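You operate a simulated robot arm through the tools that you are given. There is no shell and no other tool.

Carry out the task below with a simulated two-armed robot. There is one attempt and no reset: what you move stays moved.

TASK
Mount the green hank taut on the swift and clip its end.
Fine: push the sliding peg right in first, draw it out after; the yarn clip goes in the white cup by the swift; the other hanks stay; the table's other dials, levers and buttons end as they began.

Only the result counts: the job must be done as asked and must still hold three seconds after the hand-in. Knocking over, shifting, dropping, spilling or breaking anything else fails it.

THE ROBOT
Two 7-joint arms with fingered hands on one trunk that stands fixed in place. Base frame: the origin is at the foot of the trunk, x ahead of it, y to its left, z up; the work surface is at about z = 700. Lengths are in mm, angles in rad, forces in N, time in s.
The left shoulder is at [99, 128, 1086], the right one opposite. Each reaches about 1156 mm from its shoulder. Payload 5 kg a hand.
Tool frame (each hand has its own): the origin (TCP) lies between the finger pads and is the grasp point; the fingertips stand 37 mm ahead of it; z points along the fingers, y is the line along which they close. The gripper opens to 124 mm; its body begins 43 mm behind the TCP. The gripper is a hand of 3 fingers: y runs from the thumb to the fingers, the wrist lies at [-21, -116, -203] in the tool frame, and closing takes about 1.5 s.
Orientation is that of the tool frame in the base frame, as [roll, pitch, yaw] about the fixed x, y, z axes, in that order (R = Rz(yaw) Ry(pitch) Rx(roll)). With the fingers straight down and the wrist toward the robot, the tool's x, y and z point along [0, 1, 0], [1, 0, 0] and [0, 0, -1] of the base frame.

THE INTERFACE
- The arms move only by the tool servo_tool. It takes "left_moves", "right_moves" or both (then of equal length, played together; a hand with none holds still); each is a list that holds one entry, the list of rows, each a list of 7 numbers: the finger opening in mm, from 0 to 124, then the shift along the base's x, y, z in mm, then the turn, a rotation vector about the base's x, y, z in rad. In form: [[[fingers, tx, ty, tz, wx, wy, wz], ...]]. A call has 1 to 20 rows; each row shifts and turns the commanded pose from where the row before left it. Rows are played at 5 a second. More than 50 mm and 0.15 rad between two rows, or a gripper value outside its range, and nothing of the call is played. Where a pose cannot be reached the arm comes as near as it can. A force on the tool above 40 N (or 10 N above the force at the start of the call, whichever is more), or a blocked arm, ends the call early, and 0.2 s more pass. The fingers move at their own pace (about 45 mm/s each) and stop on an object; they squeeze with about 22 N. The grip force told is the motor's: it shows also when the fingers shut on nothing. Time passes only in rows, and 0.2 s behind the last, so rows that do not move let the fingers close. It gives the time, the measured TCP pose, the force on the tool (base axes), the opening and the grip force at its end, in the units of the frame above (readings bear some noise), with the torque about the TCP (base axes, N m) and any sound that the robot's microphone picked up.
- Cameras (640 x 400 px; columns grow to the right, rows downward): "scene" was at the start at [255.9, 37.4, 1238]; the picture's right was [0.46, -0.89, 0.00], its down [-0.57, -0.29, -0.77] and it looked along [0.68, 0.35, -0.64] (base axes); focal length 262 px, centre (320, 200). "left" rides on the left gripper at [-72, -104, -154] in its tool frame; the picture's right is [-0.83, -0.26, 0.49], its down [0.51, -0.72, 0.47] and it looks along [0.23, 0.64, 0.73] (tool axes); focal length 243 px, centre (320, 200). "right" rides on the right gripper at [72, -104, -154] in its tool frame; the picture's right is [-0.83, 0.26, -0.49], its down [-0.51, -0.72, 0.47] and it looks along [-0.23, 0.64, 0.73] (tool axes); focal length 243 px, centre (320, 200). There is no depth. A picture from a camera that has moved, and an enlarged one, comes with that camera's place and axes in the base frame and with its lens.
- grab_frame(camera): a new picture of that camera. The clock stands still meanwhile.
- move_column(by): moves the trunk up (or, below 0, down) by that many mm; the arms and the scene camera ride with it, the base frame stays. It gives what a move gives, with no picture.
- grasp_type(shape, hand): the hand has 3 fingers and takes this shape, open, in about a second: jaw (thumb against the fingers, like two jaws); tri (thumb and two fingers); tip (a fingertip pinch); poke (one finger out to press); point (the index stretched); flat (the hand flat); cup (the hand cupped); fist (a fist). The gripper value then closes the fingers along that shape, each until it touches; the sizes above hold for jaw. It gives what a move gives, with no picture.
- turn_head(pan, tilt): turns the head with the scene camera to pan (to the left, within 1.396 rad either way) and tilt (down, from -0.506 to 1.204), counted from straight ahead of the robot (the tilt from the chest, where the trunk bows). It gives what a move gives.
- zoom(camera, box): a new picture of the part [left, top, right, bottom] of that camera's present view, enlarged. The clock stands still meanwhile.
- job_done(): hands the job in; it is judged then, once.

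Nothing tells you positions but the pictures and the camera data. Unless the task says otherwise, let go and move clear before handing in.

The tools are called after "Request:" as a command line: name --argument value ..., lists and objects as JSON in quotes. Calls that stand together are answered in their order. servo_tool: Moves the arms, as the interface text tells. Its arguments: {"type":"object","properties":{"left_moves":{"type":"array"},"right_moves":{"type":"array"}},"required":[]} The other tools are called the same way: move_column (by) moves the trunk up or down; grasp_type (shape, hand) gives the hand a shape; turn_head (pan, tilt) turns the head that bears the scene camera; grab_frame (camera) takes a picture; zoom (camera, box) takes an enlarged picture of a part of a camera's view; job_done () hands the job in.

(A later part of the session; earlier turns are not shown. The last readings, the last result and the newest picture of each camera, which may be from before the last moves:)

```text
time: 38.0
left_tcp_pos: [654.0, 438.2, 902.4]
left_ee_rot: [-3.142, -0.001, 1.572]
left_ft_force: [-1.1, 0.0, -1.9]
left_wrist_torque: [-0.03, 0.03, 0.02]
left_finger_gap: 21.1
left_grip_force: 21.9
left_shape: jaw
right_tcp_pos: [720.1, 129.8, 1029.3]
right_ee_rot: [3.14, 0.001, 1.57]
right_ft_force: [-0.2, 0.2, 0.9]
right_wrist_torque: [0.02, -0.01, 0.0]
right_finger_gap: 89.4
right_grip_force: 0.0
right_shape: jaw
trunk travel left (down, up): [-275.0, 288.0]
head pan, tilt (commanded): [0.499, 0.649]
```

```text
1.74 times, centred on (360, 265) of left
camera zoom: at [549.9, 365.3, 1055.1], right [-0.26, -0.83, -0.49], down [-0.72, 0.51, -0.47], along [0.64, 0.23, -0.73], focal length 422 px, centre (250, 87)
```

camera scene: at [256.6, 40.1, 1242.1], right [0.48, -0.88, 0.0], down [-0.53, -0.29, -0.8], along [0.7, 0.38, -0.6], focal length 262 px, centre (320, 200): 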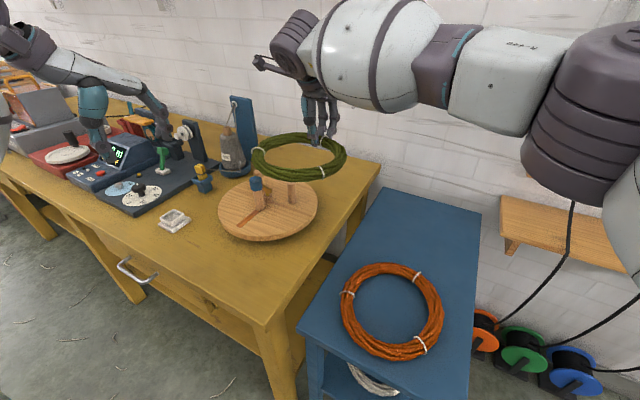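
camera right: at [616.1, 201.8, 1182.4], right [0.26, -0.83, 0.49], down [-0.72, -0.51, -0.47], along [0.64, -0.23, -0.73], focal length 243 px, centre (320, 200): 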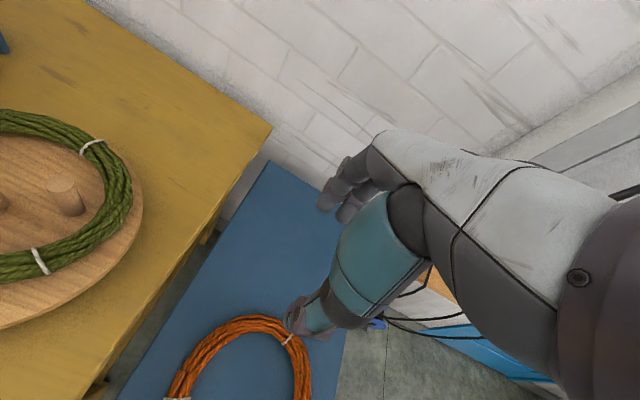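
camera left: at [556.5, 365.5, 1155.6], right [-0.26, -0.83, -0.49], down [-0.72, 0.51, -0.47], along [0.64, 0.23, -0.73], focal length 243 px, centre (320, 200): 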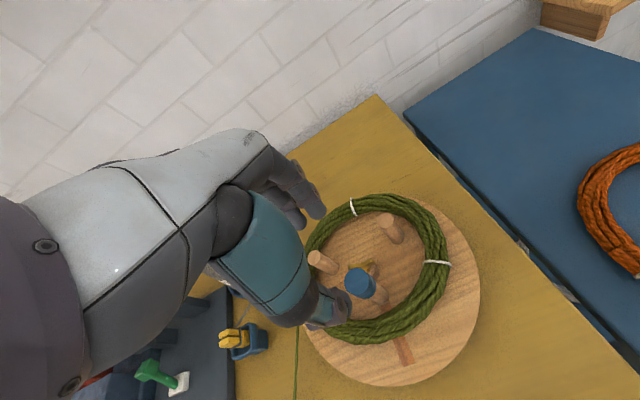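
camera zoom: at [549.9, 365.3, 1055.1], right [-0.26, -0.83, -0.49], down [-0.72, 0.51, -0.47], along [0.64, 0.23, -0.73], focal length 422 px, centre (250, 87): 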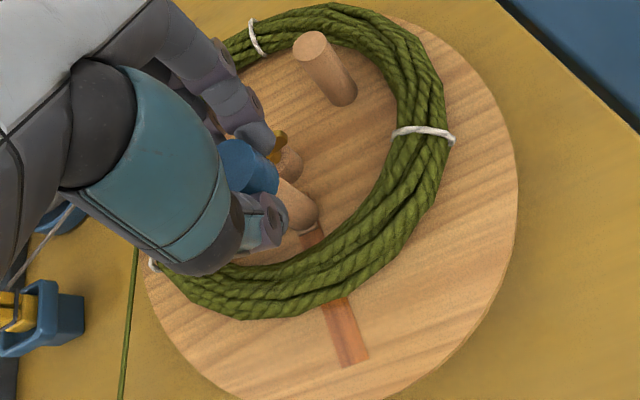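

The cap is gripped again. I'll draw the peg outward (−x) in small steps and watch both the force and how the hank takes up.

Request:
servo_tool --left_moves '[[[5, -5, 0, 0, 0, 0, 0], [5, -5, 0, 0, 0, 0, 0], [5, -5, 0, 0, 0, 0, 0], [5, -5, 0, 0, 0, 0, 0], [5, 0, 0, 0, 0, 0, 0]]]'

Request:
zoom --camera "scene" --box '[200, 110, 340, 240]'

Request:
zoom --camera "right" --box '[0, 60, 200, 340]'

Request:
zoom --camera "left" --box '[240, 150, 480, 380]'

```text
time: 39.2
left_tcp_pos: [634.3, 436.8, 902.0]
left_ee_rot: [-3.141, 0.0, 1.571]
left_ft_force: [0.5, 0.9, -0.2]
left_wrist_torque: [0.05, -0.08, 0.05]
left_finger_gap: 21.1
left_grip_force: 22.3
left_shape: jaw
right_tcp_pos: [720.7, 130.0, 1027.7]
right_ee_rot: [3.141, -0.001, 1.569]
right_ft_force: [-0.2, -1.1, -0.4]
right_wrist_torque: [0.0, -0.05, 0.0]
right_finger_gap: 89.4
right_grip_force: 0.1
right_shape: jaw
trunk travel left (down, up): [-275.0, 288.0]
head pan, tilt (commanded): [0.499, 0.649]
```

```text
3.08 times, centred on (270, 175) of scene
camera zoom: at [256.6, 40.1, 1242.2], right [0.48, -0.88, 0.0], down [-0.53, -0.29, -0.8], along [0.7, 0.38, -0.6], focal length 805 px, centre (474, 277)
```

zoom: 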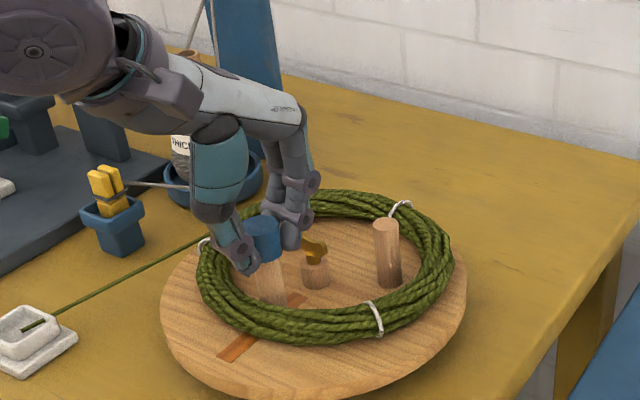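

```text
1.43 times, centred on (100, 200) of right
camera zoom: at [616.8, 202.3, 1182.0], right [0.26, -0.83, 0.49], down [-0.72, -0.51, -0.47], along [0.64, -0.23, -0.73], focal length 347 px, centre (634, 200)
```

zoom: 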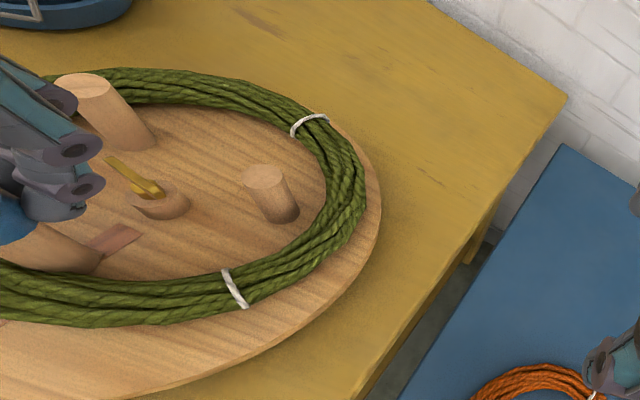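

```text
1.74 times, centred on (360, 265) of left
camera zoom: at [529.9, 365.2, 1054.9], right [-0.26, -0.83, -0.49], down [-0.72, 0.51, -0.47], along [0.64, 0.23, -0.73], focal length 422 px, centre (250, 87)
```

zoom: 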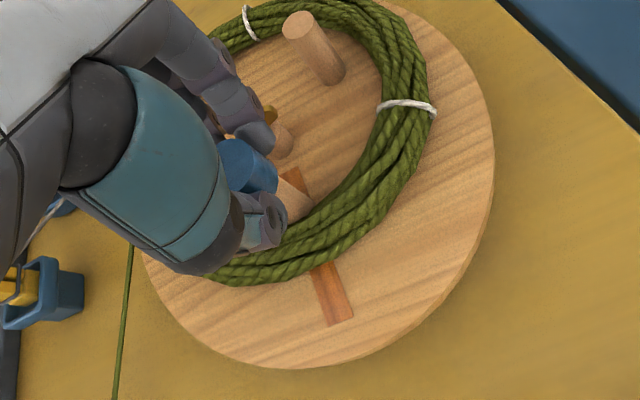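

The peg has moved about 20 mm and is now touching the near side of the hank. I'll keep drawing out in smaller steps.

Request:
servo_tool --left_moves '[[[5, -4, 0, 0, 0, 0, 0], [5, -4, 0, 0, 0, 0, 0], [5, -4, 0, 0, 0, 0, 0], [5, 0, 0, 0, 0, 0, 0]]]'

Request:
zoom --camera "scene" --box '[200, 110, 340, 240]'

Request:
zoom --camera "right" --box '[0, 60, 200, 340]'

Request:
zoom --camera "left" --box '[240, 150, 480, 380]'

```text
time: 40.2
left_tcp_pos: [620.0, 437.6, 901.4]
left_ee_rot: [-3.141, 0.0, 1.57]
left_ft_force: [0.9, -1.3, -0.2]
left_wrist_torque: [-0.02, -0.06, 0.02]
left_finger_gap: 21.0
left_grip_force: 21.9
left_shape: jaw
right_tcp_pos: [720.7, 130.5, 1027.9]
right_ee_rot: [-3.142, 0.0, 1.572]
right_ft_force: [-0.4, 0.1, -0.5]
right_wrist_torque: [0.01, 0.03, 0.01]
right_finger_gap: 89.7
right_grip_force: 0.1
right_shape: jaw
trunk travel left (down, up): [-275.0, 288.0]
head pan, tilt (commanded): [0.499, 0.649]
```

```text
3.08 times, centred on (270, 175) of scene
camera zoom: at [256.6, 40.1, 1242.2], right [0.48, -0.88, 0.0], down [-0.53, -0.29, -0.8], along [0.7, 0.38, -0.6], focal length 805 px, centre (474, 277)
```

zoom: 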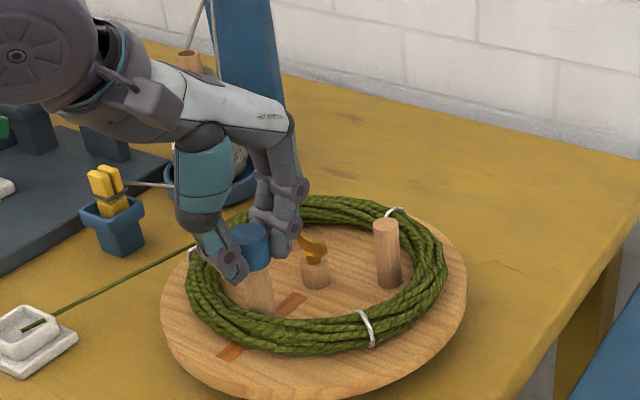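

```text
1.43 times, centred on (100, 200) of right
camera zoom: at [616.8, 202.3, 1182.0], right [0.26, -0.83, 0.49], down [-0.72, -0.51, -0.47], along [0.64, -0.23, -0.73], focal length 347 px, centre (634, 200)
```

zoom: 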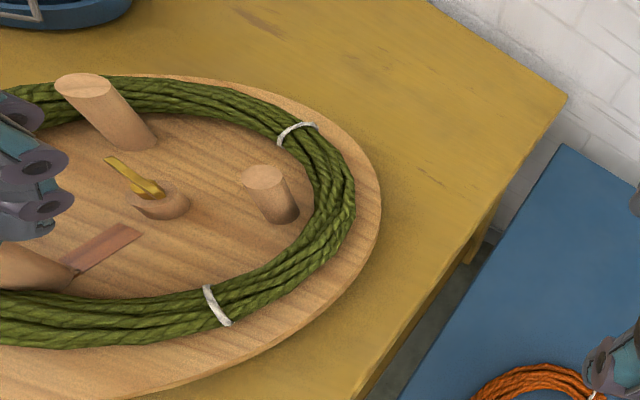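

```text
1.74 times, centred on (360, 265) of left
camera zoom: at [516.4, 365.9, 1055.0], right [-0.26, -0.83, -0.49], down [-0.72, 0.51, -0.47], along [0.64, 0.23, -0.73], focal length 422 px, centre (250, 87)
```

zoom: 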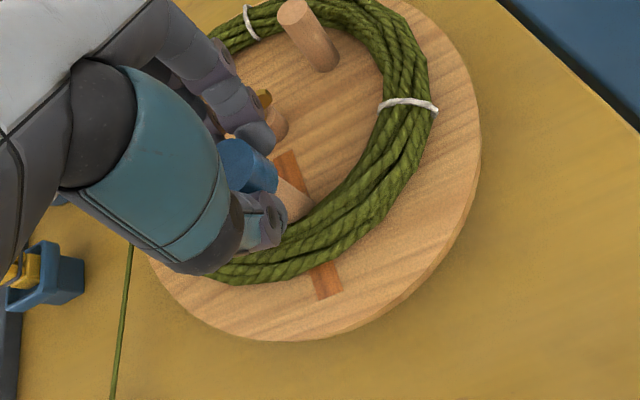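

The peg is dragging the hank with it; the far side still has slack behind the fixed pegs. I'll continue outward in small steps until force builds.

Request:
servo_tool --left_moves '[[[5, -3, 0, 0, 0, 0, 0], [5, -3, 0, 0, 0, 0, 0], [5, -3, 0, 0, 0, 0, 0], [5, -2, 0, 0, 0, 0, 0], [5, 0, 0, 0, 0, 0, 0]]]'

Request:
zoom --camera "scene" --box '[200, 110, 340, 240]'

Request:
zoom --camera "right" --box '[0, 60, 200, 340]'

Request:
zoom --camera "left" --box '[240, 150, 480, 380]'

```text
time: 41.4
left_tcp_pos: [610.2, 436.3, 902.3]
left_ee_rot: [3.139, 0.0, 1.571]
left_ft_force: [2.4, 0.3, 3.1]
left_wrist_torque: [0.04, -0.14, 0.03]
left_finger_gap: 20.7
left_grip_force: 22.1
left_shape: jaw
right_tcp_pos: [719.5, 130.3, 1029.1]
right_ee_rot: [3.141, 0.0, 1.572]
right_ft_force: [-0.2, 0.6, 0.4]
right_wrist_torque: [0.01, -0.01, 0.03]
right_finger_gap: 89.9
right_grip_force: 0.0
right_shape: jaw
trunk travel left (down, up): [-275.0, 288.0]
head pan, tilt (commanded): [0.499, 0.649]
```

```text
3.08 times, centred on (270, 175) of scene
camera zoom: at [256.4, 40.2, 1242.2], right [0.48, -0.88, 0.0], down [-0.53, -0.29, -0.8], along [0.7, 0.38, -0.6], focal length 805 px, centre (474, 277)
```

zoom: 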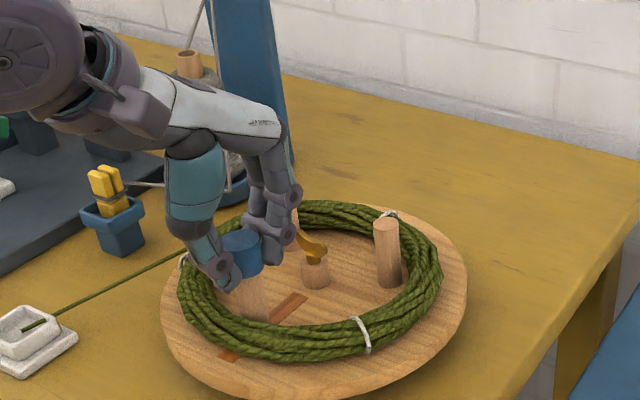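

```text
1.43 times, centred on (100, 200) of right
camera zoom: at [616.6, 202.3, 1182.1], right [0.26, -0.83, 0.49], down [-0.72, -0.51, -0.47], along [0.64, -0.23, -0.73], focal length 347 px, centre (634, 200)
```

zoom: 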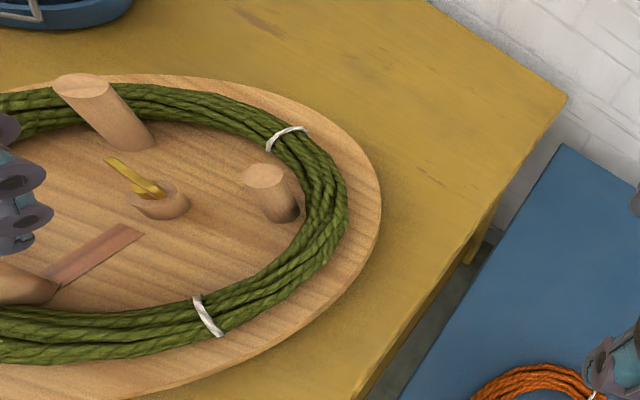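

```text
1.74 times, centred on (360, 265) of left
camera zoom: at [506.4, 364.8, 1054.6], right [-0.26, -0.83, -0.49], down [-0.72, 0.51, -0.47], along [0.64, 0.23, -0.73], focal length 422 px, centre (250, 87)
```

zoom: 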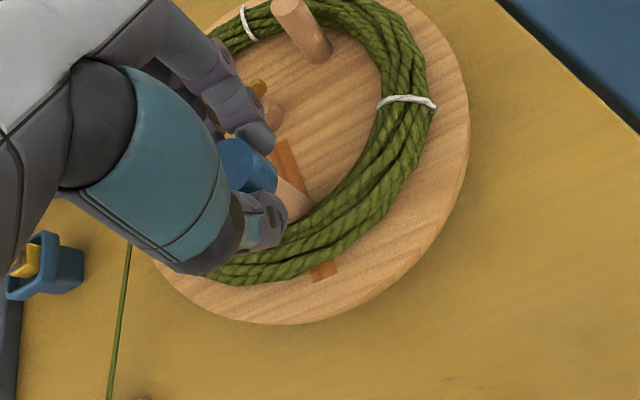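

Peg B is nearly touching the hank's inner far side now. I'll continue in 2 mm steps to feel for tautness.

Request:
servo_tool --left_moves '[[[5, -2, 0, 0, 0, 0, 0], [5, -2, 0, 0, 0, 0, 0], [5, -2, 0, 0, 0, 0, 0], [5, 0, 0, 0, 0, 0, 0]]]'

Request:
zoom --camera "scene" --box '[200, 110, 340, 240]'

Request:
zoom --camera "right" --box '[0, 60, 200, 340]'

```text
time: 42.4
left_tcp_pos: [605.2, 436.2, 901.5]
left_ee_rot: [3.141, 0.0, 1.572]
left_ft_force: [7.6, 0.6, 5.2]
left_wrist_torque: [0.05, -0.3, 0.0]
left_finger_gap: 21.3
left_grip_force: 21.7
left_shape: jaw
right_tcp_pos: [721.2, 130.4, 1027.5]
right_ee_rot: [-3.14, -0.001, 1.57]
right_ft_force: [0.1, 0.0, 0.0]
right_wrist_torque: [-0.04, 0.0, 0.0]
right_finger_gap: 89.6
right_grip_force: 0.0
right_shape: jaw
trunk travel left (down, up): [-275.0, 288.0]
head pan, tilt (commanded): [0.499, 0.649]
```

```text
3.08 times, centred on (270, 175) of scene
camera zoom: at [256.7, 40.1, 1242.1], right [0.48, -0.88, 0.0], down [-0.53, -0.29, -0.8], along [0.7, 0.38, -0.6], focal length 805 px, centre (474, 277)
```

zoom: 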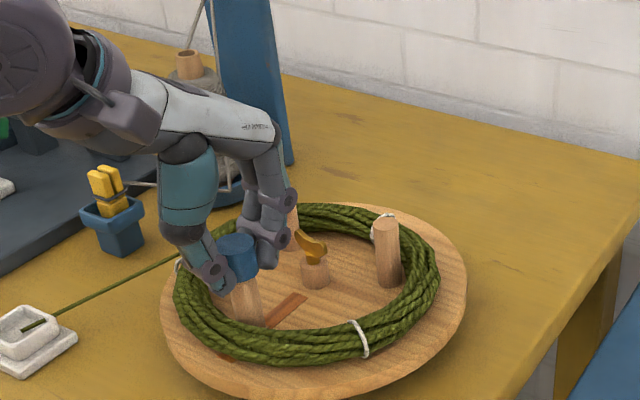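

```text
1.43 times, centred on (100, 200) of right
camera zoom: at [616.9, 202.2, 1182.0], right [0.26, -0.83, 0.49], down [-0.72, -0.51, -0.47], along [0.64, -0.23, -0.73], focal length 347 px, centre (634, 200)
```

zoom: 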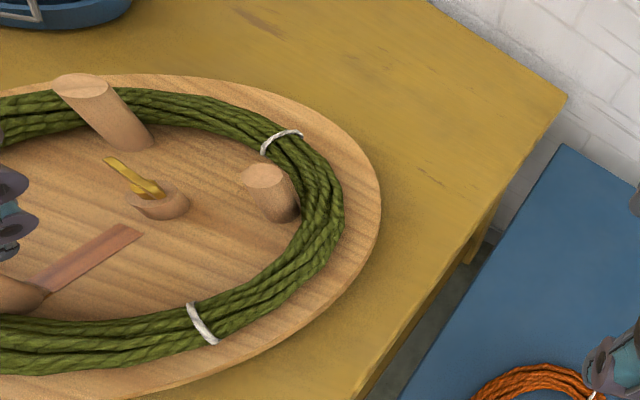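

Force is building (7.6 N) and the hank now touches peg B. A little further, in 1.5 mm steps.

Request:
servo_tool --left_moves '[[[5, -1.5, 0, 0, 0, 0, 0], [5, -1.5, 0, 0, 0, 0, 0], [5, 0, 0, 0, 0, 0, 0]]]'

Request:
zoom --camera "right" --box '[0, 60, 200, 340]'

Request:
zoom --camera "scene" --box '[200, 110, 340, 240]'

```text
time: 43.2
left_tcp_pos: [601.8, 437.3, 901.2]
left_ee_rot: [3.14, 0.001, 1.571]
left_ft_force: [16.6, 1.1, 12.0]
left_wrist_torque: [0.09, -0.68, -0.04]
left_finger_gap: 21.4
left_grip_force: 22.9
left_shape: jaw
right_tcp_pos: [720.5, 129.1, 1028.6]
right_ee_rot: [3.141, -0.001, 1.57]
right_ft_force: [-0.4, 0.6, -0.3]
right_wrist_torque: [-0.02, -0.01, -0.02]
right_finger_gap: 89.7
right_grip_force: 0.1
right_shape: jaw
trunk travel left (down, up): [-275.0, 288.0]
head pan, tilt (commanded): [0.499, 0.649]
```

```text
1.43 times, centred on (100, 200) of right
camera zoom: at [617.3, 201.8, 1181.8], right [0.26, -0.83, 0.49], down [-0.72, -0.51, -0.47], along [0.64, -0.23, -0.73], focal length 347 px, centre (634, 200)
```

zoom: 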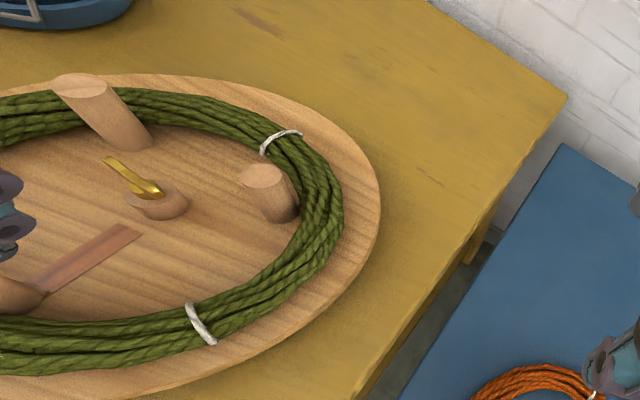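

```text
3.08 times, centred on (270, 175) of scene
camera zoom: at [257.2, 39.6, 1242.1], right [0.48, -0.88, 0.0], down [-0.53, -0.29, -0.8], along [0.7, 0.38, -0.6], focal length 805 px, centre (474, 277)
```

zoom: 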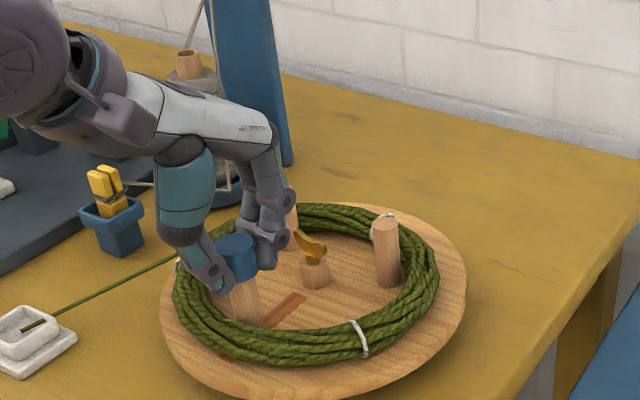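

The hank has stopped moving while the pull rose to 16.6 N, so it is taut between the three pegs. I'll hold briefly, then open the fingers slowly and check that the peg stays.

Request:
servo_tool --left_moves '[[[5, -1, 0, 0, 0, 0, 0], [5, 0, 0, 0, 0, 0, 0], [5, 0, 0, 0, 0, 0, 0]]]'

Request:
zoom --camera "left" --box '[240, 150, 480, 380]'

Request:
zoom --camera "scene" --box '[220, 140, 310, 230]'

```text
time: 44.0
left_tcp_pos: [601.6, 437.4, 901.3]
left_ee_rot: [-3.141, 0.001, 1.571]
left_ft_force: [20.5, -0.3, 12.8]
left_wrist_torque: [0.05, -0.9, -0.04]
left_finger_gap: 21.7
left_grip_force: 21.7
left_shape: jaw
right_tcp_pos: [721.2, 131.3, 1028.2]
right_ee_rot: [3.141, 0.0, 1.571]
right_ft_force: [0.1, 0.5, -0.2]
right_wrist_torque: [0.02, 0.0, 0.02]
right_finger_gap: 89.7
right_grip_force: 0.0
right_shape: jaw
trunk travel left (down, up): [-275.0, 288.0]
head pan, tilt (commanded): [0.499, 0.649]
```

```text
1.74 times, centred on (360, 265) of left
camera zoom: at [496.9, 365.6, 1054.3], right [-0.26, -0.83, -0.49], down [-0.72, 0.51, -0.47], along [0.64, 0.23, -0.73], focal length 422 px, centre (250, 87)
```

zoom: 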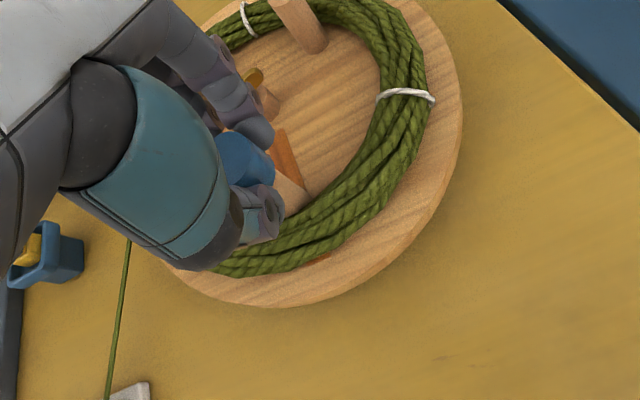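

```text
4.44 times, centred on (265, 185) of scene
camera zoom: at [257.5, 39.5, 1242.0], right [0.48, -0.88, 0.0], down [-0.53, -0.29, -0.8], along [0.7, 0.38, -0.6], focal length 1162 px, centre (564, 267)
```

zoom: 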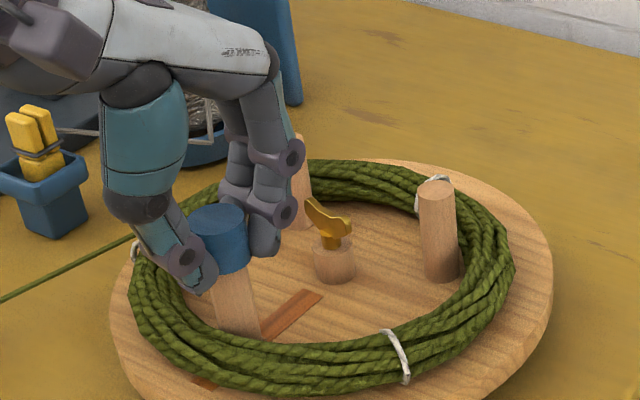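

At 20.5 N nothing moves further, so it's taut. Now I'll open slowly and lift the left hand clear.

Request:
servo_tool --left_moves '[[[18, 0, 0, 0, 0, 0, 0], [26, 0, 0, 0, 0, 0, 0], [34, 0, 0, 0, 0, 0, 0], [44, 0, 0, 0, 0, 0, 0], [54, 0, 0, 0, 0, 0, 0], [54, 0, 0, 0, 0, 0, 0], [54, 2, 0, 10, 0, 0, 0], [54, 2, 0, 20, 0, 0, 0], [54, 0, 0, 35, 0, 0, 0], [54, 0, 0, 45, 0, 0, 0]]]'

Request:
zoom --camera "scene" --box '[200, 110, 340, 240]'

Request:
zoom --camera "right" --box '[0, 60, 200, 340]'

Request:
zoom --camera "left" --box '[220, 150, 480, 400]'

```text
time: 46.2
left_tcp_pos: [602.8, 436.8, 1012.7]
left_ee_rot: [-3.141, 0.0, 1.571]
left_ft_force: [0.8, -0.3, -0.2]
left_wrist_torque: [0.02, 0.01, -0.02]
left_finger_gap: 53.6
left_grip_force: 0.0
left_shape: jaw
right_tcp_pos: [719.0, 129.6, 1028.9]
right_ee_rot: [3.139, -0.002, 1.572]
right_ft_force: [0.4, 0.3, 0.3]
right_wrist_torque: [0.02, -0.03, -0.02]
right_finger_gap: 89.7
right_grip_force: 0.2
right_shape: jaw
trunk travel left (down, up): [-275.0, 288.0]
head pan, tilt (commanded): [0.499, 0.649]
```

```text
3.08 times, centred on (270, 175) of scene
camera zoom: at [255.4, 38.6, 1242.5], right [0.48, -0.88, 0.0], down [-0.53, -0.29, -0.8], along [0.7, 0.38, -0.6], focal length 805 px, centre (474, 277)
```

zoom: 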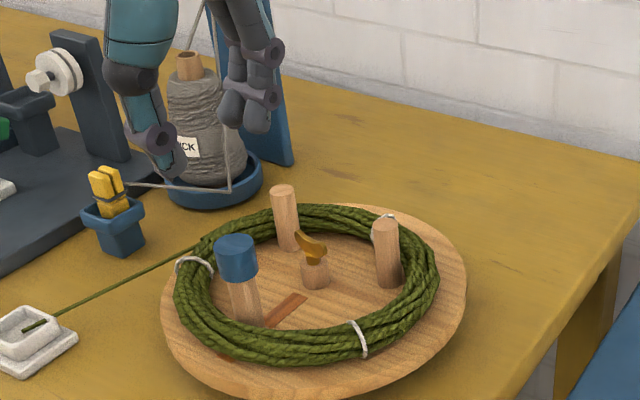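

```text
1.43 times, centred on (100, 200) of right
camera zoom: at [615.7, 200.7, 1183.0], right [0.26, -0.83, 0.49], down [-0.72, -0.51, -0.47], along [0.64, -0.23, -0.73], focal length 347 px, centre (634, 200)
```

zoom: 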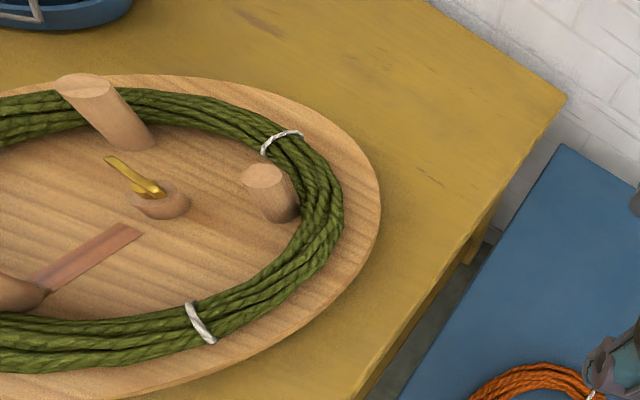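

```text
1.60 times, centred on (350, 275) of left
camera zoom: at [499.8, 364.8, 1165.3], right [-0.26, -0.83, -0.49], down [-0.72, 0.51, -0.47], along [0.64, 0.23, -0.73], focal length 388 px, centre (272, 80)
```

zoom: 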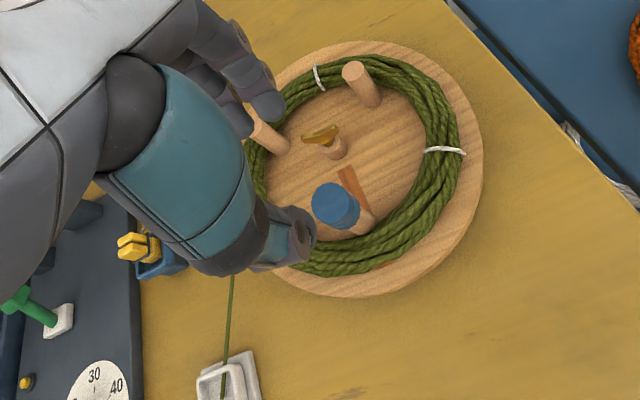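

The peg stayed out and the hank sits tight against the pegs. Next is the yellow clip in the blue pot; I'll study the area around it, since a dark post stands nearby.

Request:
zoom --camera "scene" --box '[130, 100, 260, 240]'

Request:
zoom --camera "left" --box '[180, 240, 340, 400]'

Request:
turn_head --pan 0.85 --tilt 0.6

Request:
zoom --camera "scene" --box '[230, 80, 390, 230]'

```text
2.86 times, centred on (195, 170) of scene
camera zoom: at [255.4, 38.6, 1242.5], right [0.48, -0.88, 0.0], down [-0.53, -0.29, -0.8], along [0.7, 0.38, -0.6], focal length 747 px, centre (677, 286)
```

zoom: 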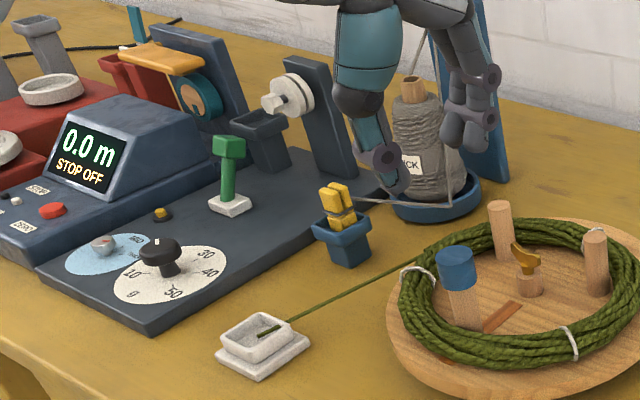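

```text
2.50 times, centred on (260, 320) of left
camera zoom: at [499.8, 364.8, 1165.3], right [-0.26, -0.83, -0.49], down [-0.72, 0.51, -0.47], along [0.64, 0.23, -0.73], focal length 606 px, centre (470, -100)
```

zoom: 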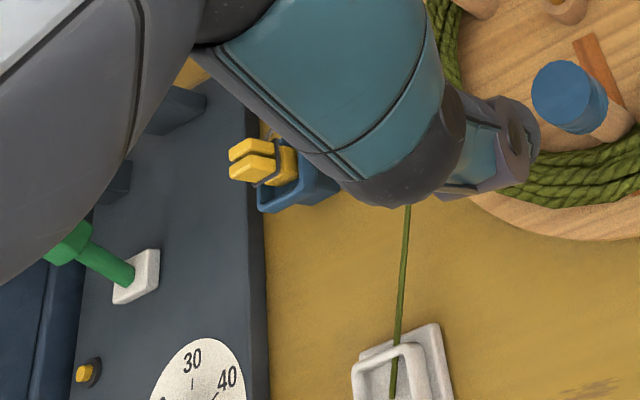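

```text
time: 47.0
left_tcp_pos: [606.2, 438.5, 1011.6]
left_ee_rot: [3.141, 0.001, 1.57]
left_ft_force: [0.2, -0.7, 0.9]
left_wrist_torque: [-0.02, 0.0, -0.02]
left_finger_gap: 53.4
left_grip_force: 0.1
left_shape: jaw
right_tcp_pos: [720.3, 130.7, 1027.5]
right_ee_rot: [-3.14, -0.002, 1.57]
right_ft_force: [-0.9, 0.5, -0.5]
right_wrist_torque: [0.0, -0.01, 0.01]
right_finger_gap: 89.8
right_grip_force: 0.1
right_shape: jaw
trunk travel left (down, up): [-275.0, 288.0]
head pan, tilt (commanded): [0.85, 0.6]
```

```text
2.67 times, centred on (310, 155) of scene
camera zoom: at [238.7, 65.2, 1246.4], right [0.75, -0.66, 0.0], down [-0.37, -0.42, -0.82], along [0.54, 0.62, -0.57], focal length 697 px, centre (347, 320)
```

zoom: 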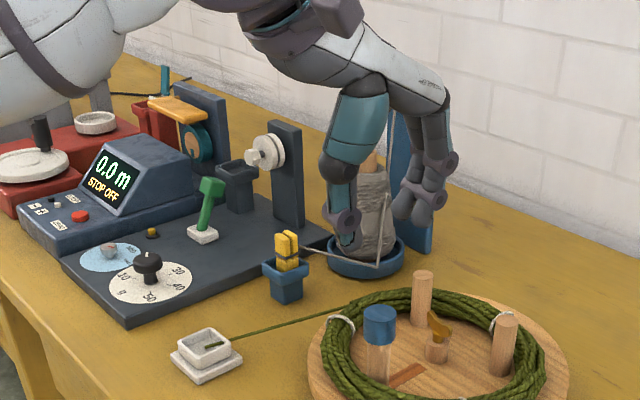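

I take the clip top to be at about (673, 664, 862), protruding about 40 mm above its pot. I need a better look at the spacing of the dark post and the yarn around it.

Request:
zoom --camera "scene" --box '[280, 120, 350, 200]'

Request:
zoom --camera "scene" --box '[280, 140, 330, 190]'

Request:
zoom --camera "scene" --box '[255, 180, 325, 235]'

```text
5.00 times, centred on (315, 160) of scene
camera zoom: at [238.7, 65.2, 1246.4], right [0.75, -0.66, 0.0], down [-0.37, -0.42, -0.82], along [0.54, 0.62, -0.57], focal length 1308 px, centre (345, 400)
```

zoom: 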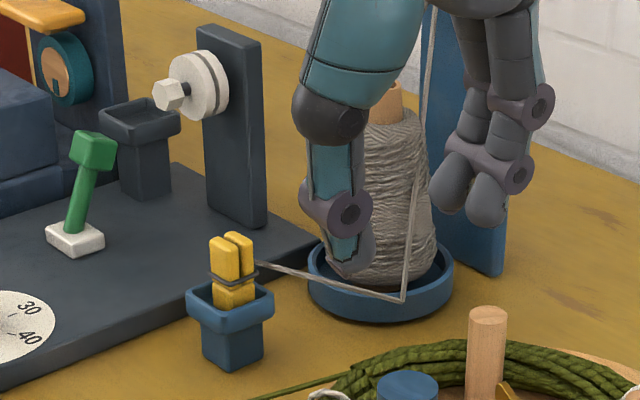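

```text
8.00 times, centred on (305, 165) of scene
camera zoom: at [238.7, 65.2, 1246.4], right [0.75, -0.66, 0.0], down [-0.37, -0.42, -0.82], along [0.54, 0.62, -0.57], focal length 2092 px, centre (440, 480)
```

zoom: 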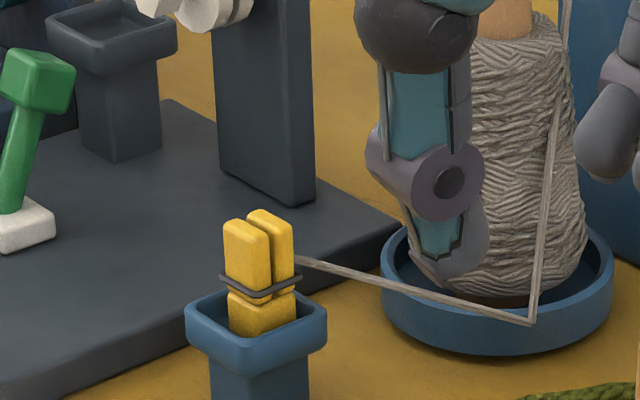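

```text
7.27 times, centred on (290, 208) of scene
camera zoom: at [238.7, 65.2, 1246.4], right [0.75, -0.66, 0.0], down [-0.37, -0.42, -0.82], along [0.54, 0.62, -0.57], focal length 1902 px, centre (538, 146)
```

zoom: 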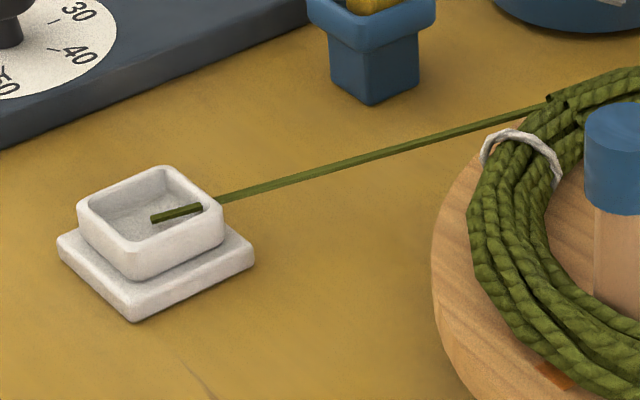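

The clip (about 21 × 22 mm, top near z=862) is well clear of the dark post and cone tray, and the white cup centre is about (532, 638). I'll bring the left hand above the clip and check alignment.

Request:
servo_tool --left_moves '[[[60, 14, 45, 0, 0, 0, 0], [60, 14, 45, 0, 0, 0, 0], [60, 14, 45, 0, 0, 0, 0], [60, 14, 45, 0, 0, 0, 0], [60, 13, 46, 0, 0, 0, 0], [60, 0, 0, -35, 0, 0, 0], [60, 0, 0, -35, 0, 0, 0], [60, 0, 0, 0, 0, 0, 0]]]'

Request:
zoom --camera "scene" --box '[260, 110, 360, 210]'

Request:
grab_frame --camera "left"

Request:
grab_frame --camera "right"

```text
time: 48.8
left_tcp_pos: [672.4, 662.5, 945.2]
left_ee_rot: [3.142, 0.001, 1.571]
left_ft_force: [0.1, 0.5, 0.2]
left_wrist_torque: [0.02, -0.01, 0.0]
left_finger_gap: 59.6
left_grip_force: 0.1
left_shape: jaw
right_tcp_pos: [720.1, 129.6, 1029.7]
right_ee_rot: [-3.141, 0.001, 1.572]
right_ft_force: [-0.1, -0.1, -0.4]
right_wrist_torque: [0.01, -0.02, 0.01]
right_finger_gap: 89.5
right_grip_force: 0.1
right_shape: jaw
trunk travel left (down, up): [-275.0, 288.0]
head pan, tilt (commanded): [0.85, 0.6]
```

```text
4.00 times, centred on (310, 160) of scene
camera zoom: at [238.1, 64.5, 1246.6], right [0.75, -0.66, 0.0], down [-0.37, -0.42, -0.83], along [0.54, 0.62, -0.56], focal length 1046 px, centre (360, 360)
```

zoom: 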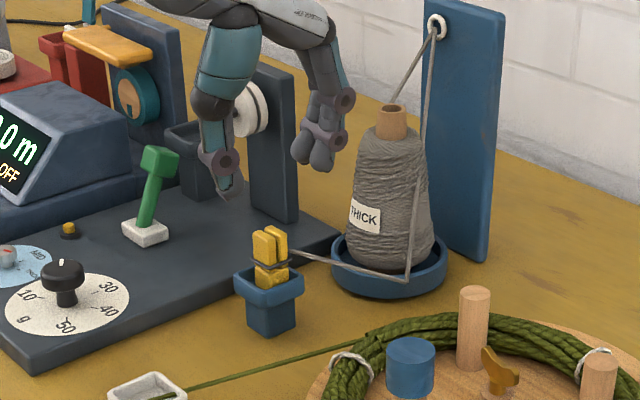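

```text
taken
camera left: at [569.2, 590.5, 1098.1], right [-0.26, -0.83, -0.49], down [-0.72, 0.51, -0.47], along [0.64, 0.23, -0.73], focal length 243 px, centre (320, 200)
```

left: 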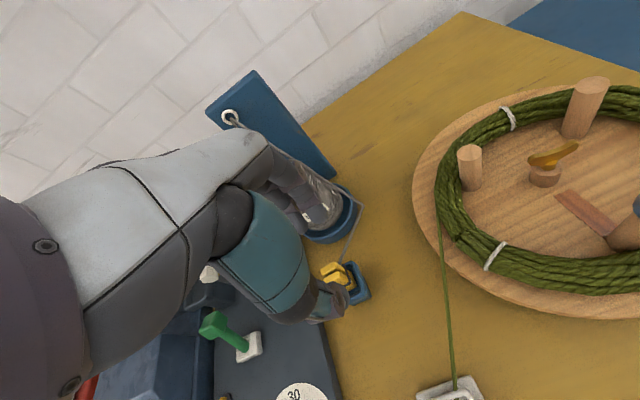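

```text
taken
camera right: at [616.2, 201.8, 1182.5], right [0.26, -0.83, 0.49], down [-0.72, -0.51, -0.47], along [0.64, -0.23, -0.73], focal length 243 px, centre (320, 200)
```

right: 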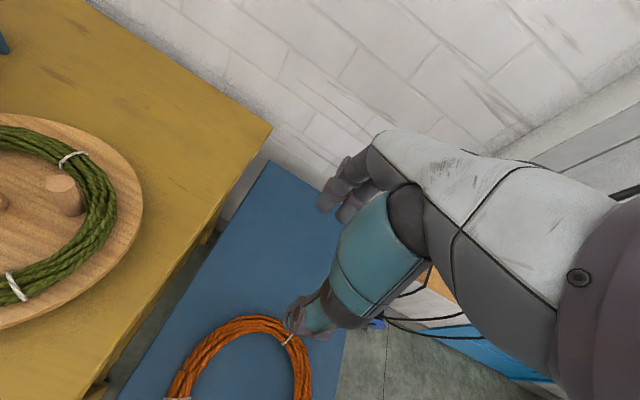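

The left hand is above the clip. I'll zoom its own camera to line up the clip's position and orientation.

Request:
zoom --camera "left" --box '[290, 230, 400, 330]'

Request:
zoom --camera "scene" --box '[285, 150, 335, 200]'

```text
4.00 times, centred on (345, 280) of left
camera zoom: at [569.2, 590.5, 1098.1], right [-0.26, -0.83, -0.49], down [-0.72, 0.51, -0.47], along [0.64, 0.23, -0.73], focal length 970 px, centre (220, -120)
```

zoom: 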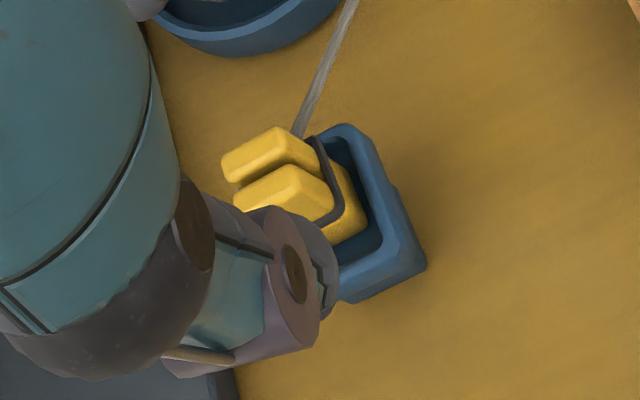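

```text
8.00 times, centred on (310, 175) of scene
camera zoom: at [238.1, 64.5, 1246.6], right [0.75, -0.66, 0.0], down [-0.37, -0.42, -0.83], along [0.54, 0.62, -0.56], focal length 2092 px, centre (400, 400)
```

zoom: 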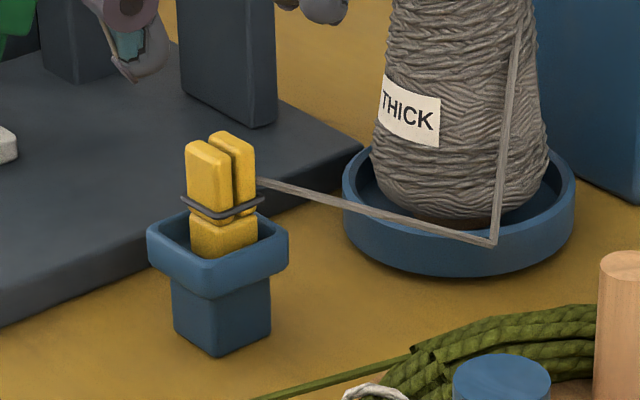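

Re-triangulating from the closer view, the clip is at about (685, 686) with its top near z=851 and the pot rim near z=804. I'll correct the hand position and lower partway to verify.

Request:
servo_tool --left_moves '[[[60, 12.5, 22.5, 0, 0, 0, 0], [60, 0, 0, -35, 0, 0, 0], [60, 0, 0, -25, 0, 0, 0], [60, 0, 0, 0, 0, 0, 0]]]'

Request:
zoom --camera "left" --box '[270, 220, 400, 350]'

Request:
zoom --camera "scene" --box '[275, 130, 345, 200]'

```text
time: 49.8
left_tcp_pos: [685.3, 685.8, 882.5]
left_ee_rot: [3.141, 0.001, 1.572]
left_ft_force: [0.8, 0.6, -0.1]
left_wrist_torque: [-0.02, -0.03, -0.01]
left_finger_gap: 59.7
left_grip_force: 0.1
left_shape: jaw
right_tcp_pos: [720.2, 130.4, 1027.8]
right_ee_rot: [-3.141, -0.001, 1.572]
right_ft_force: [-0.6, 0.4, 0.5]
right_wrist_torque: [-0.02, 0.02, -0.02]
right_finger_gap: 89.7
right_grip_force: 0.1
right_shape: jaw
trunk travel left (down, up): [-275.0, 288.0]
head pan, tilt (commanded): [0.85, 0.6]
```

```text
3.08 times, centred on (335, 285) of left
camera zoom: at [580.5, 613.8, 1037.1], right [-0.26, -0.83, -0.49], down [-0.72, 0.51, -0.47], along [0.64, 0.23, -0.73], focal length 746 px, centre (274, -62)
```

zoom: 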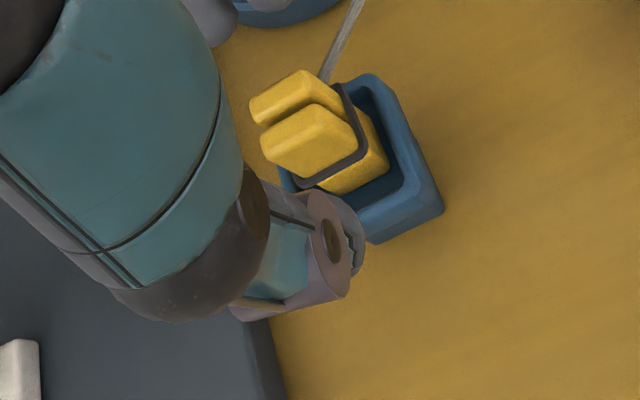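

```text
5.71 times, centred on (310, 165) of scene
camera zoom: at [238.2, 64.7, 1246.6], right [0.75, -0.66, 0.0], down [-0.37, -0.42, -0.83], along [0.54, 0.62, -0.56], focal length 1494 px, centre (377, 400)
```

zoom: 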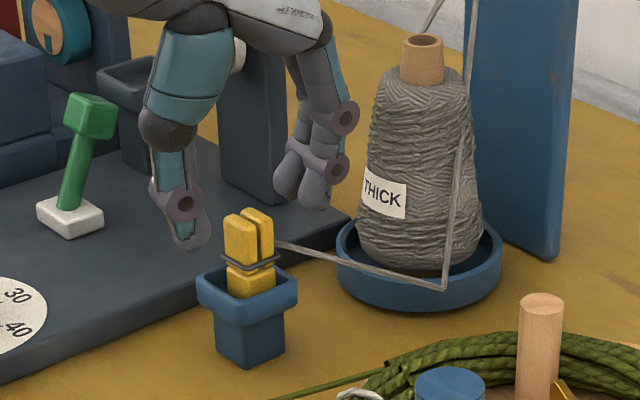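

The clip is centred between thumb and fingers within about 2 mm. I'll lower to z≈849, so the tips stay just above the pot rim, and close on the clip.

Request:
servo_tool --left_moves '[[[60, 0, 0, -12, 0, 0, 0], [60, 0, 0, -12, 0, 0, 0], [60, 0, 0, -9, 0, 0, 0], [60, 0, 0, 0, 0, 0, 0]]]'

Request:
zoom --camera "left" --box '[270, 220, 400, 350]'

Request:
zoom --camera "scene" --box '[275, 130, 345, 200]'

```text
time: 50.8
left_tcp_pos: [685.9, 686.1, 850.0]
left_ee_rot: [-3.141, 0.001, 1.57]
left_ft_force: [0.1, 0.5, -1.0]
left_wrist_torque: [0.0, -0.02, -0.01]
left_finger_gap: 59.7
left_grip_force: 0.0
left_shape: jaw
right_tcp_pos: [719.5, 129.7, 1028.7]
right_ee_rot: [3.141, 0.0, 1.569]
right_ft_force: [-0.1, 0.4, 0.6]
right_wrist_torque: [0.01, 0.03, 0.02]
right_finger_gap: 89.8
right_grip_force: 0.2
right_shape: jaw
trunk travel left (down, up): [-275.0, 288.0]
head pan, tilt (commanded): [0.85, 0.6]
```

```text
3.08 times, centred on (335, 285) of left
camera zoom: at [580.8, 613.9, 1001.9], right [-0.26, -0.83, -0.49], down [-0.72, 0.51, -0.47], along [0.64, 0.23, -0.73], focal length 746 px, centre (274, -62)
```

zoom: 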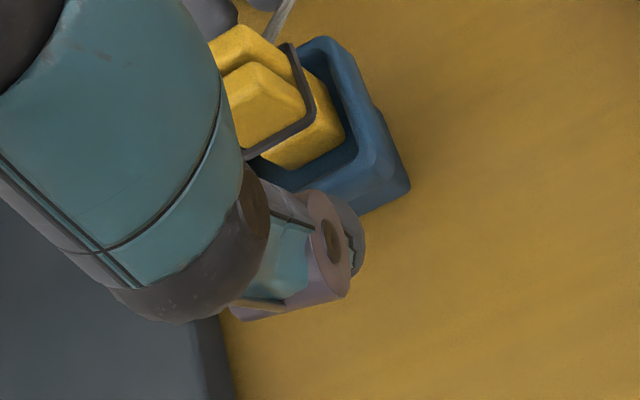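

```text
5.71 times, centred on (310, 165) of scene
camera zoom: at [238.5, 65.0, 1246.5], right [0.75, -0.66, 0.0], down [-0.37, -0.42, -0.83], along [0.54, 0.62, -0.56], focal length 1494 px, centre (377, 400)
```

zoom: 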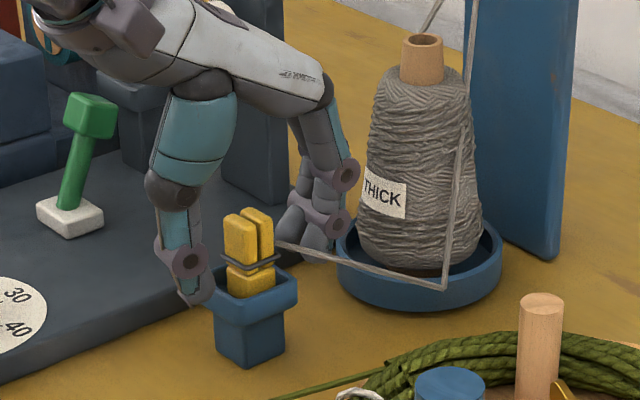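

Thumb and fingers flank the clip just above the rim. I'll raise 3 mm for rim clearance and close on the clip.

Request:
servo_tool --left_moves '[[[60, 0, 0, 3, 0, 0, 0], [48, 0, 0, 0, 0, 0, 0], [38, 0, 0, 0, 0, 0, 0], [28, 0, 0, 0, 0, 0, 0], [18, 0, 0, 0, 0, 0, 0], [8, 0, 0, 0, 0, 0, 0], [5, 0, 0, 0, 0, 0, 0], [5, 0, 0, 0, 0, 0, 0], [5, 0, 0, 0, 0, 0, 0]]]'

Request:
zoom --camera "scene" --box '[275, 130, 345, 200]'

Request:
zoom --camera "left" --box '[270, 220, 400, 350]'

```text
time: 52.8
left_tcp_pos: [685.8, 686.2, 851.5]
left_ee_rot: [3.141, -0.001, 1.571]
left_ft_force: [-1.2, -0.5, 1.9]
left_wrist_torque: [-0.02, 0.01, 0.01]
left_finger_gap: 16.7
left_grip_force: 22.0
left_shape: jaw
right_tcp_pos: [720.0, 129.6, 1029.2]
right_ee_rot: [3.14, -0.001, 1.571]
right_ft_force: [-0.4, 0.4, 0.4]
right_wrist_torque: [-0.02, -0.01, -0.03]
right_finger_gap: 89.6
right_grip_force: 0.1
right_shape: jaw
trunk travel left (down, up): [-275.0, 288.0]
head pan, tilt (commanded): [0.85, 0.6]
```

```text
5.71 times, centred on (310, 165) of scene
camera zoom: at [238.4, 65.0, 1246.5], right [0.75, -0.66, 0.0], down [-0.37, -0.42, -0.83], along [0.54, 0.62, -0.56], focal length 1494 px, centre (377, 400)
```

zoom: 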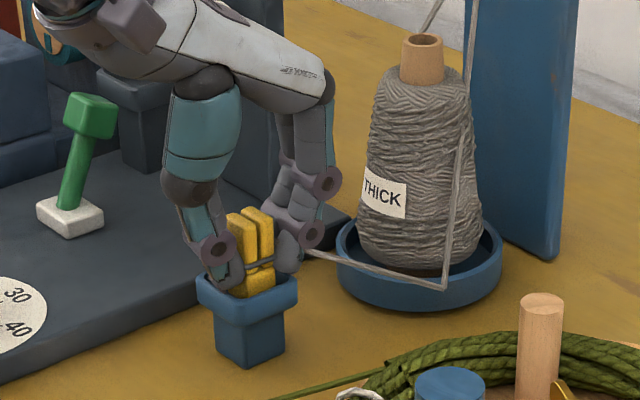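

```text
3.08 times, centred on (335, 285) of left
camera zoom: at [581.3, 613.4, 1004.0], right [-0.26, -0.83, -0.49], down [-0.72, 0.51, -0.47], along [0.64, 0.23, -0.73], focal length 746 px, centre (274, -62)
```

zoom: 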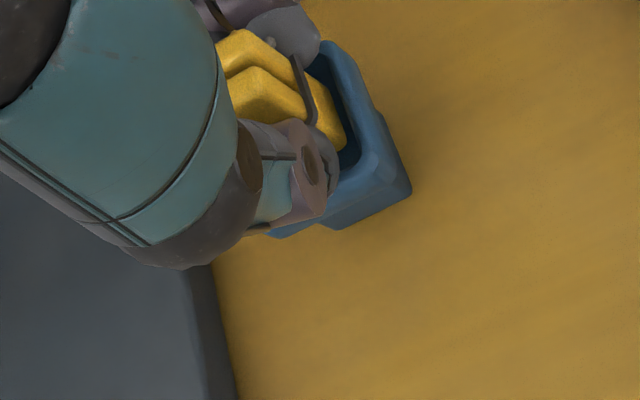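

The clip is gripped (22 N). I'll lift slowly and make sure the pot stays put.

Request:
servo_tool --left_moves '[[[5, 0, 0, 4, 0, 0, 0], [5, 0, 0, 6, 0, 0, 0], [5, 0, 0, 8, 0, 0, 0], [5, 0, 0, 0, 0, 0, 0]]]'

Request:
zoom --camera "scene" --box '[275, 130, 345, 200]'

Request:
zoom --camera "left" --box '[270, 220, 400, 350]'

```text
time: 53.8
left_tcp_pos: [687.0, 688.0, 871.0]
left_ee_rot: [3.141, 0.0, 1.571]
left_ft_force: [-0.2, -0.1, -0.1]
left_wrist_torque: [-0.02, -0.01, 0.0]
left_finger_gap: 16.9
left_grip_force: 21.8
left_shape: jaw
right_tcp_pos: [719.3, 130.6, 1028.6]
right_ee_rot: [-3.14, -0.001, 1.571]
right_ft_force: [0.0, 0.2, 0.3]
right_wrist_torque: [-0.04, 0.03, 0.0]
right_finger_gap: 89.7
right_grip_force: 0.0
right_shape: jaw
trunk travel left (down, up): [-275.0, 288.0]
head pan, tilt (commanded): [0.85, 0.6]
```

```text
5.71 times, centred on (310, 165) of scene
camera zoom: at [238.6, 65.2, 1246.4], right [0.75, -0.66, 0.0], down [-0.37, -0.42, -0.82], along [0.54, 0.62, -0.57], focal length 1494 px, centre (377, 400)
```

zoom: 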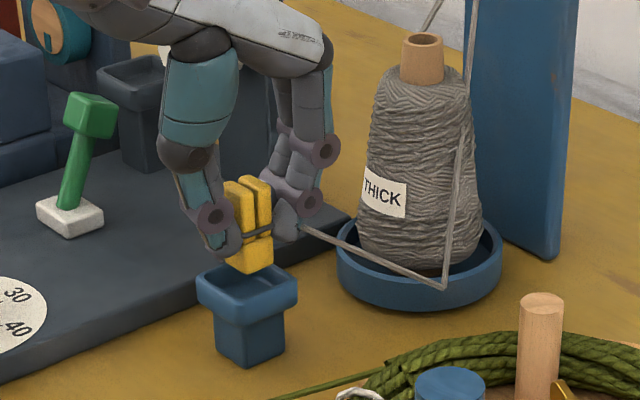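

```text
3.08 times, centred on (335, 285) of left
camera zoom: at [581.9, 614.9, 1023.3], right [-0.26, -0.83, -0.49], down [-0.72, 0.51, -0.47], along [0.64, 0.23, -0.73], focal length 746 px, centre (274, -62)
```

zoom: 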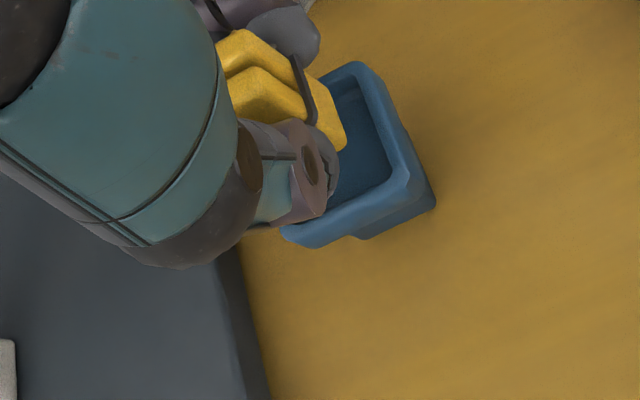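

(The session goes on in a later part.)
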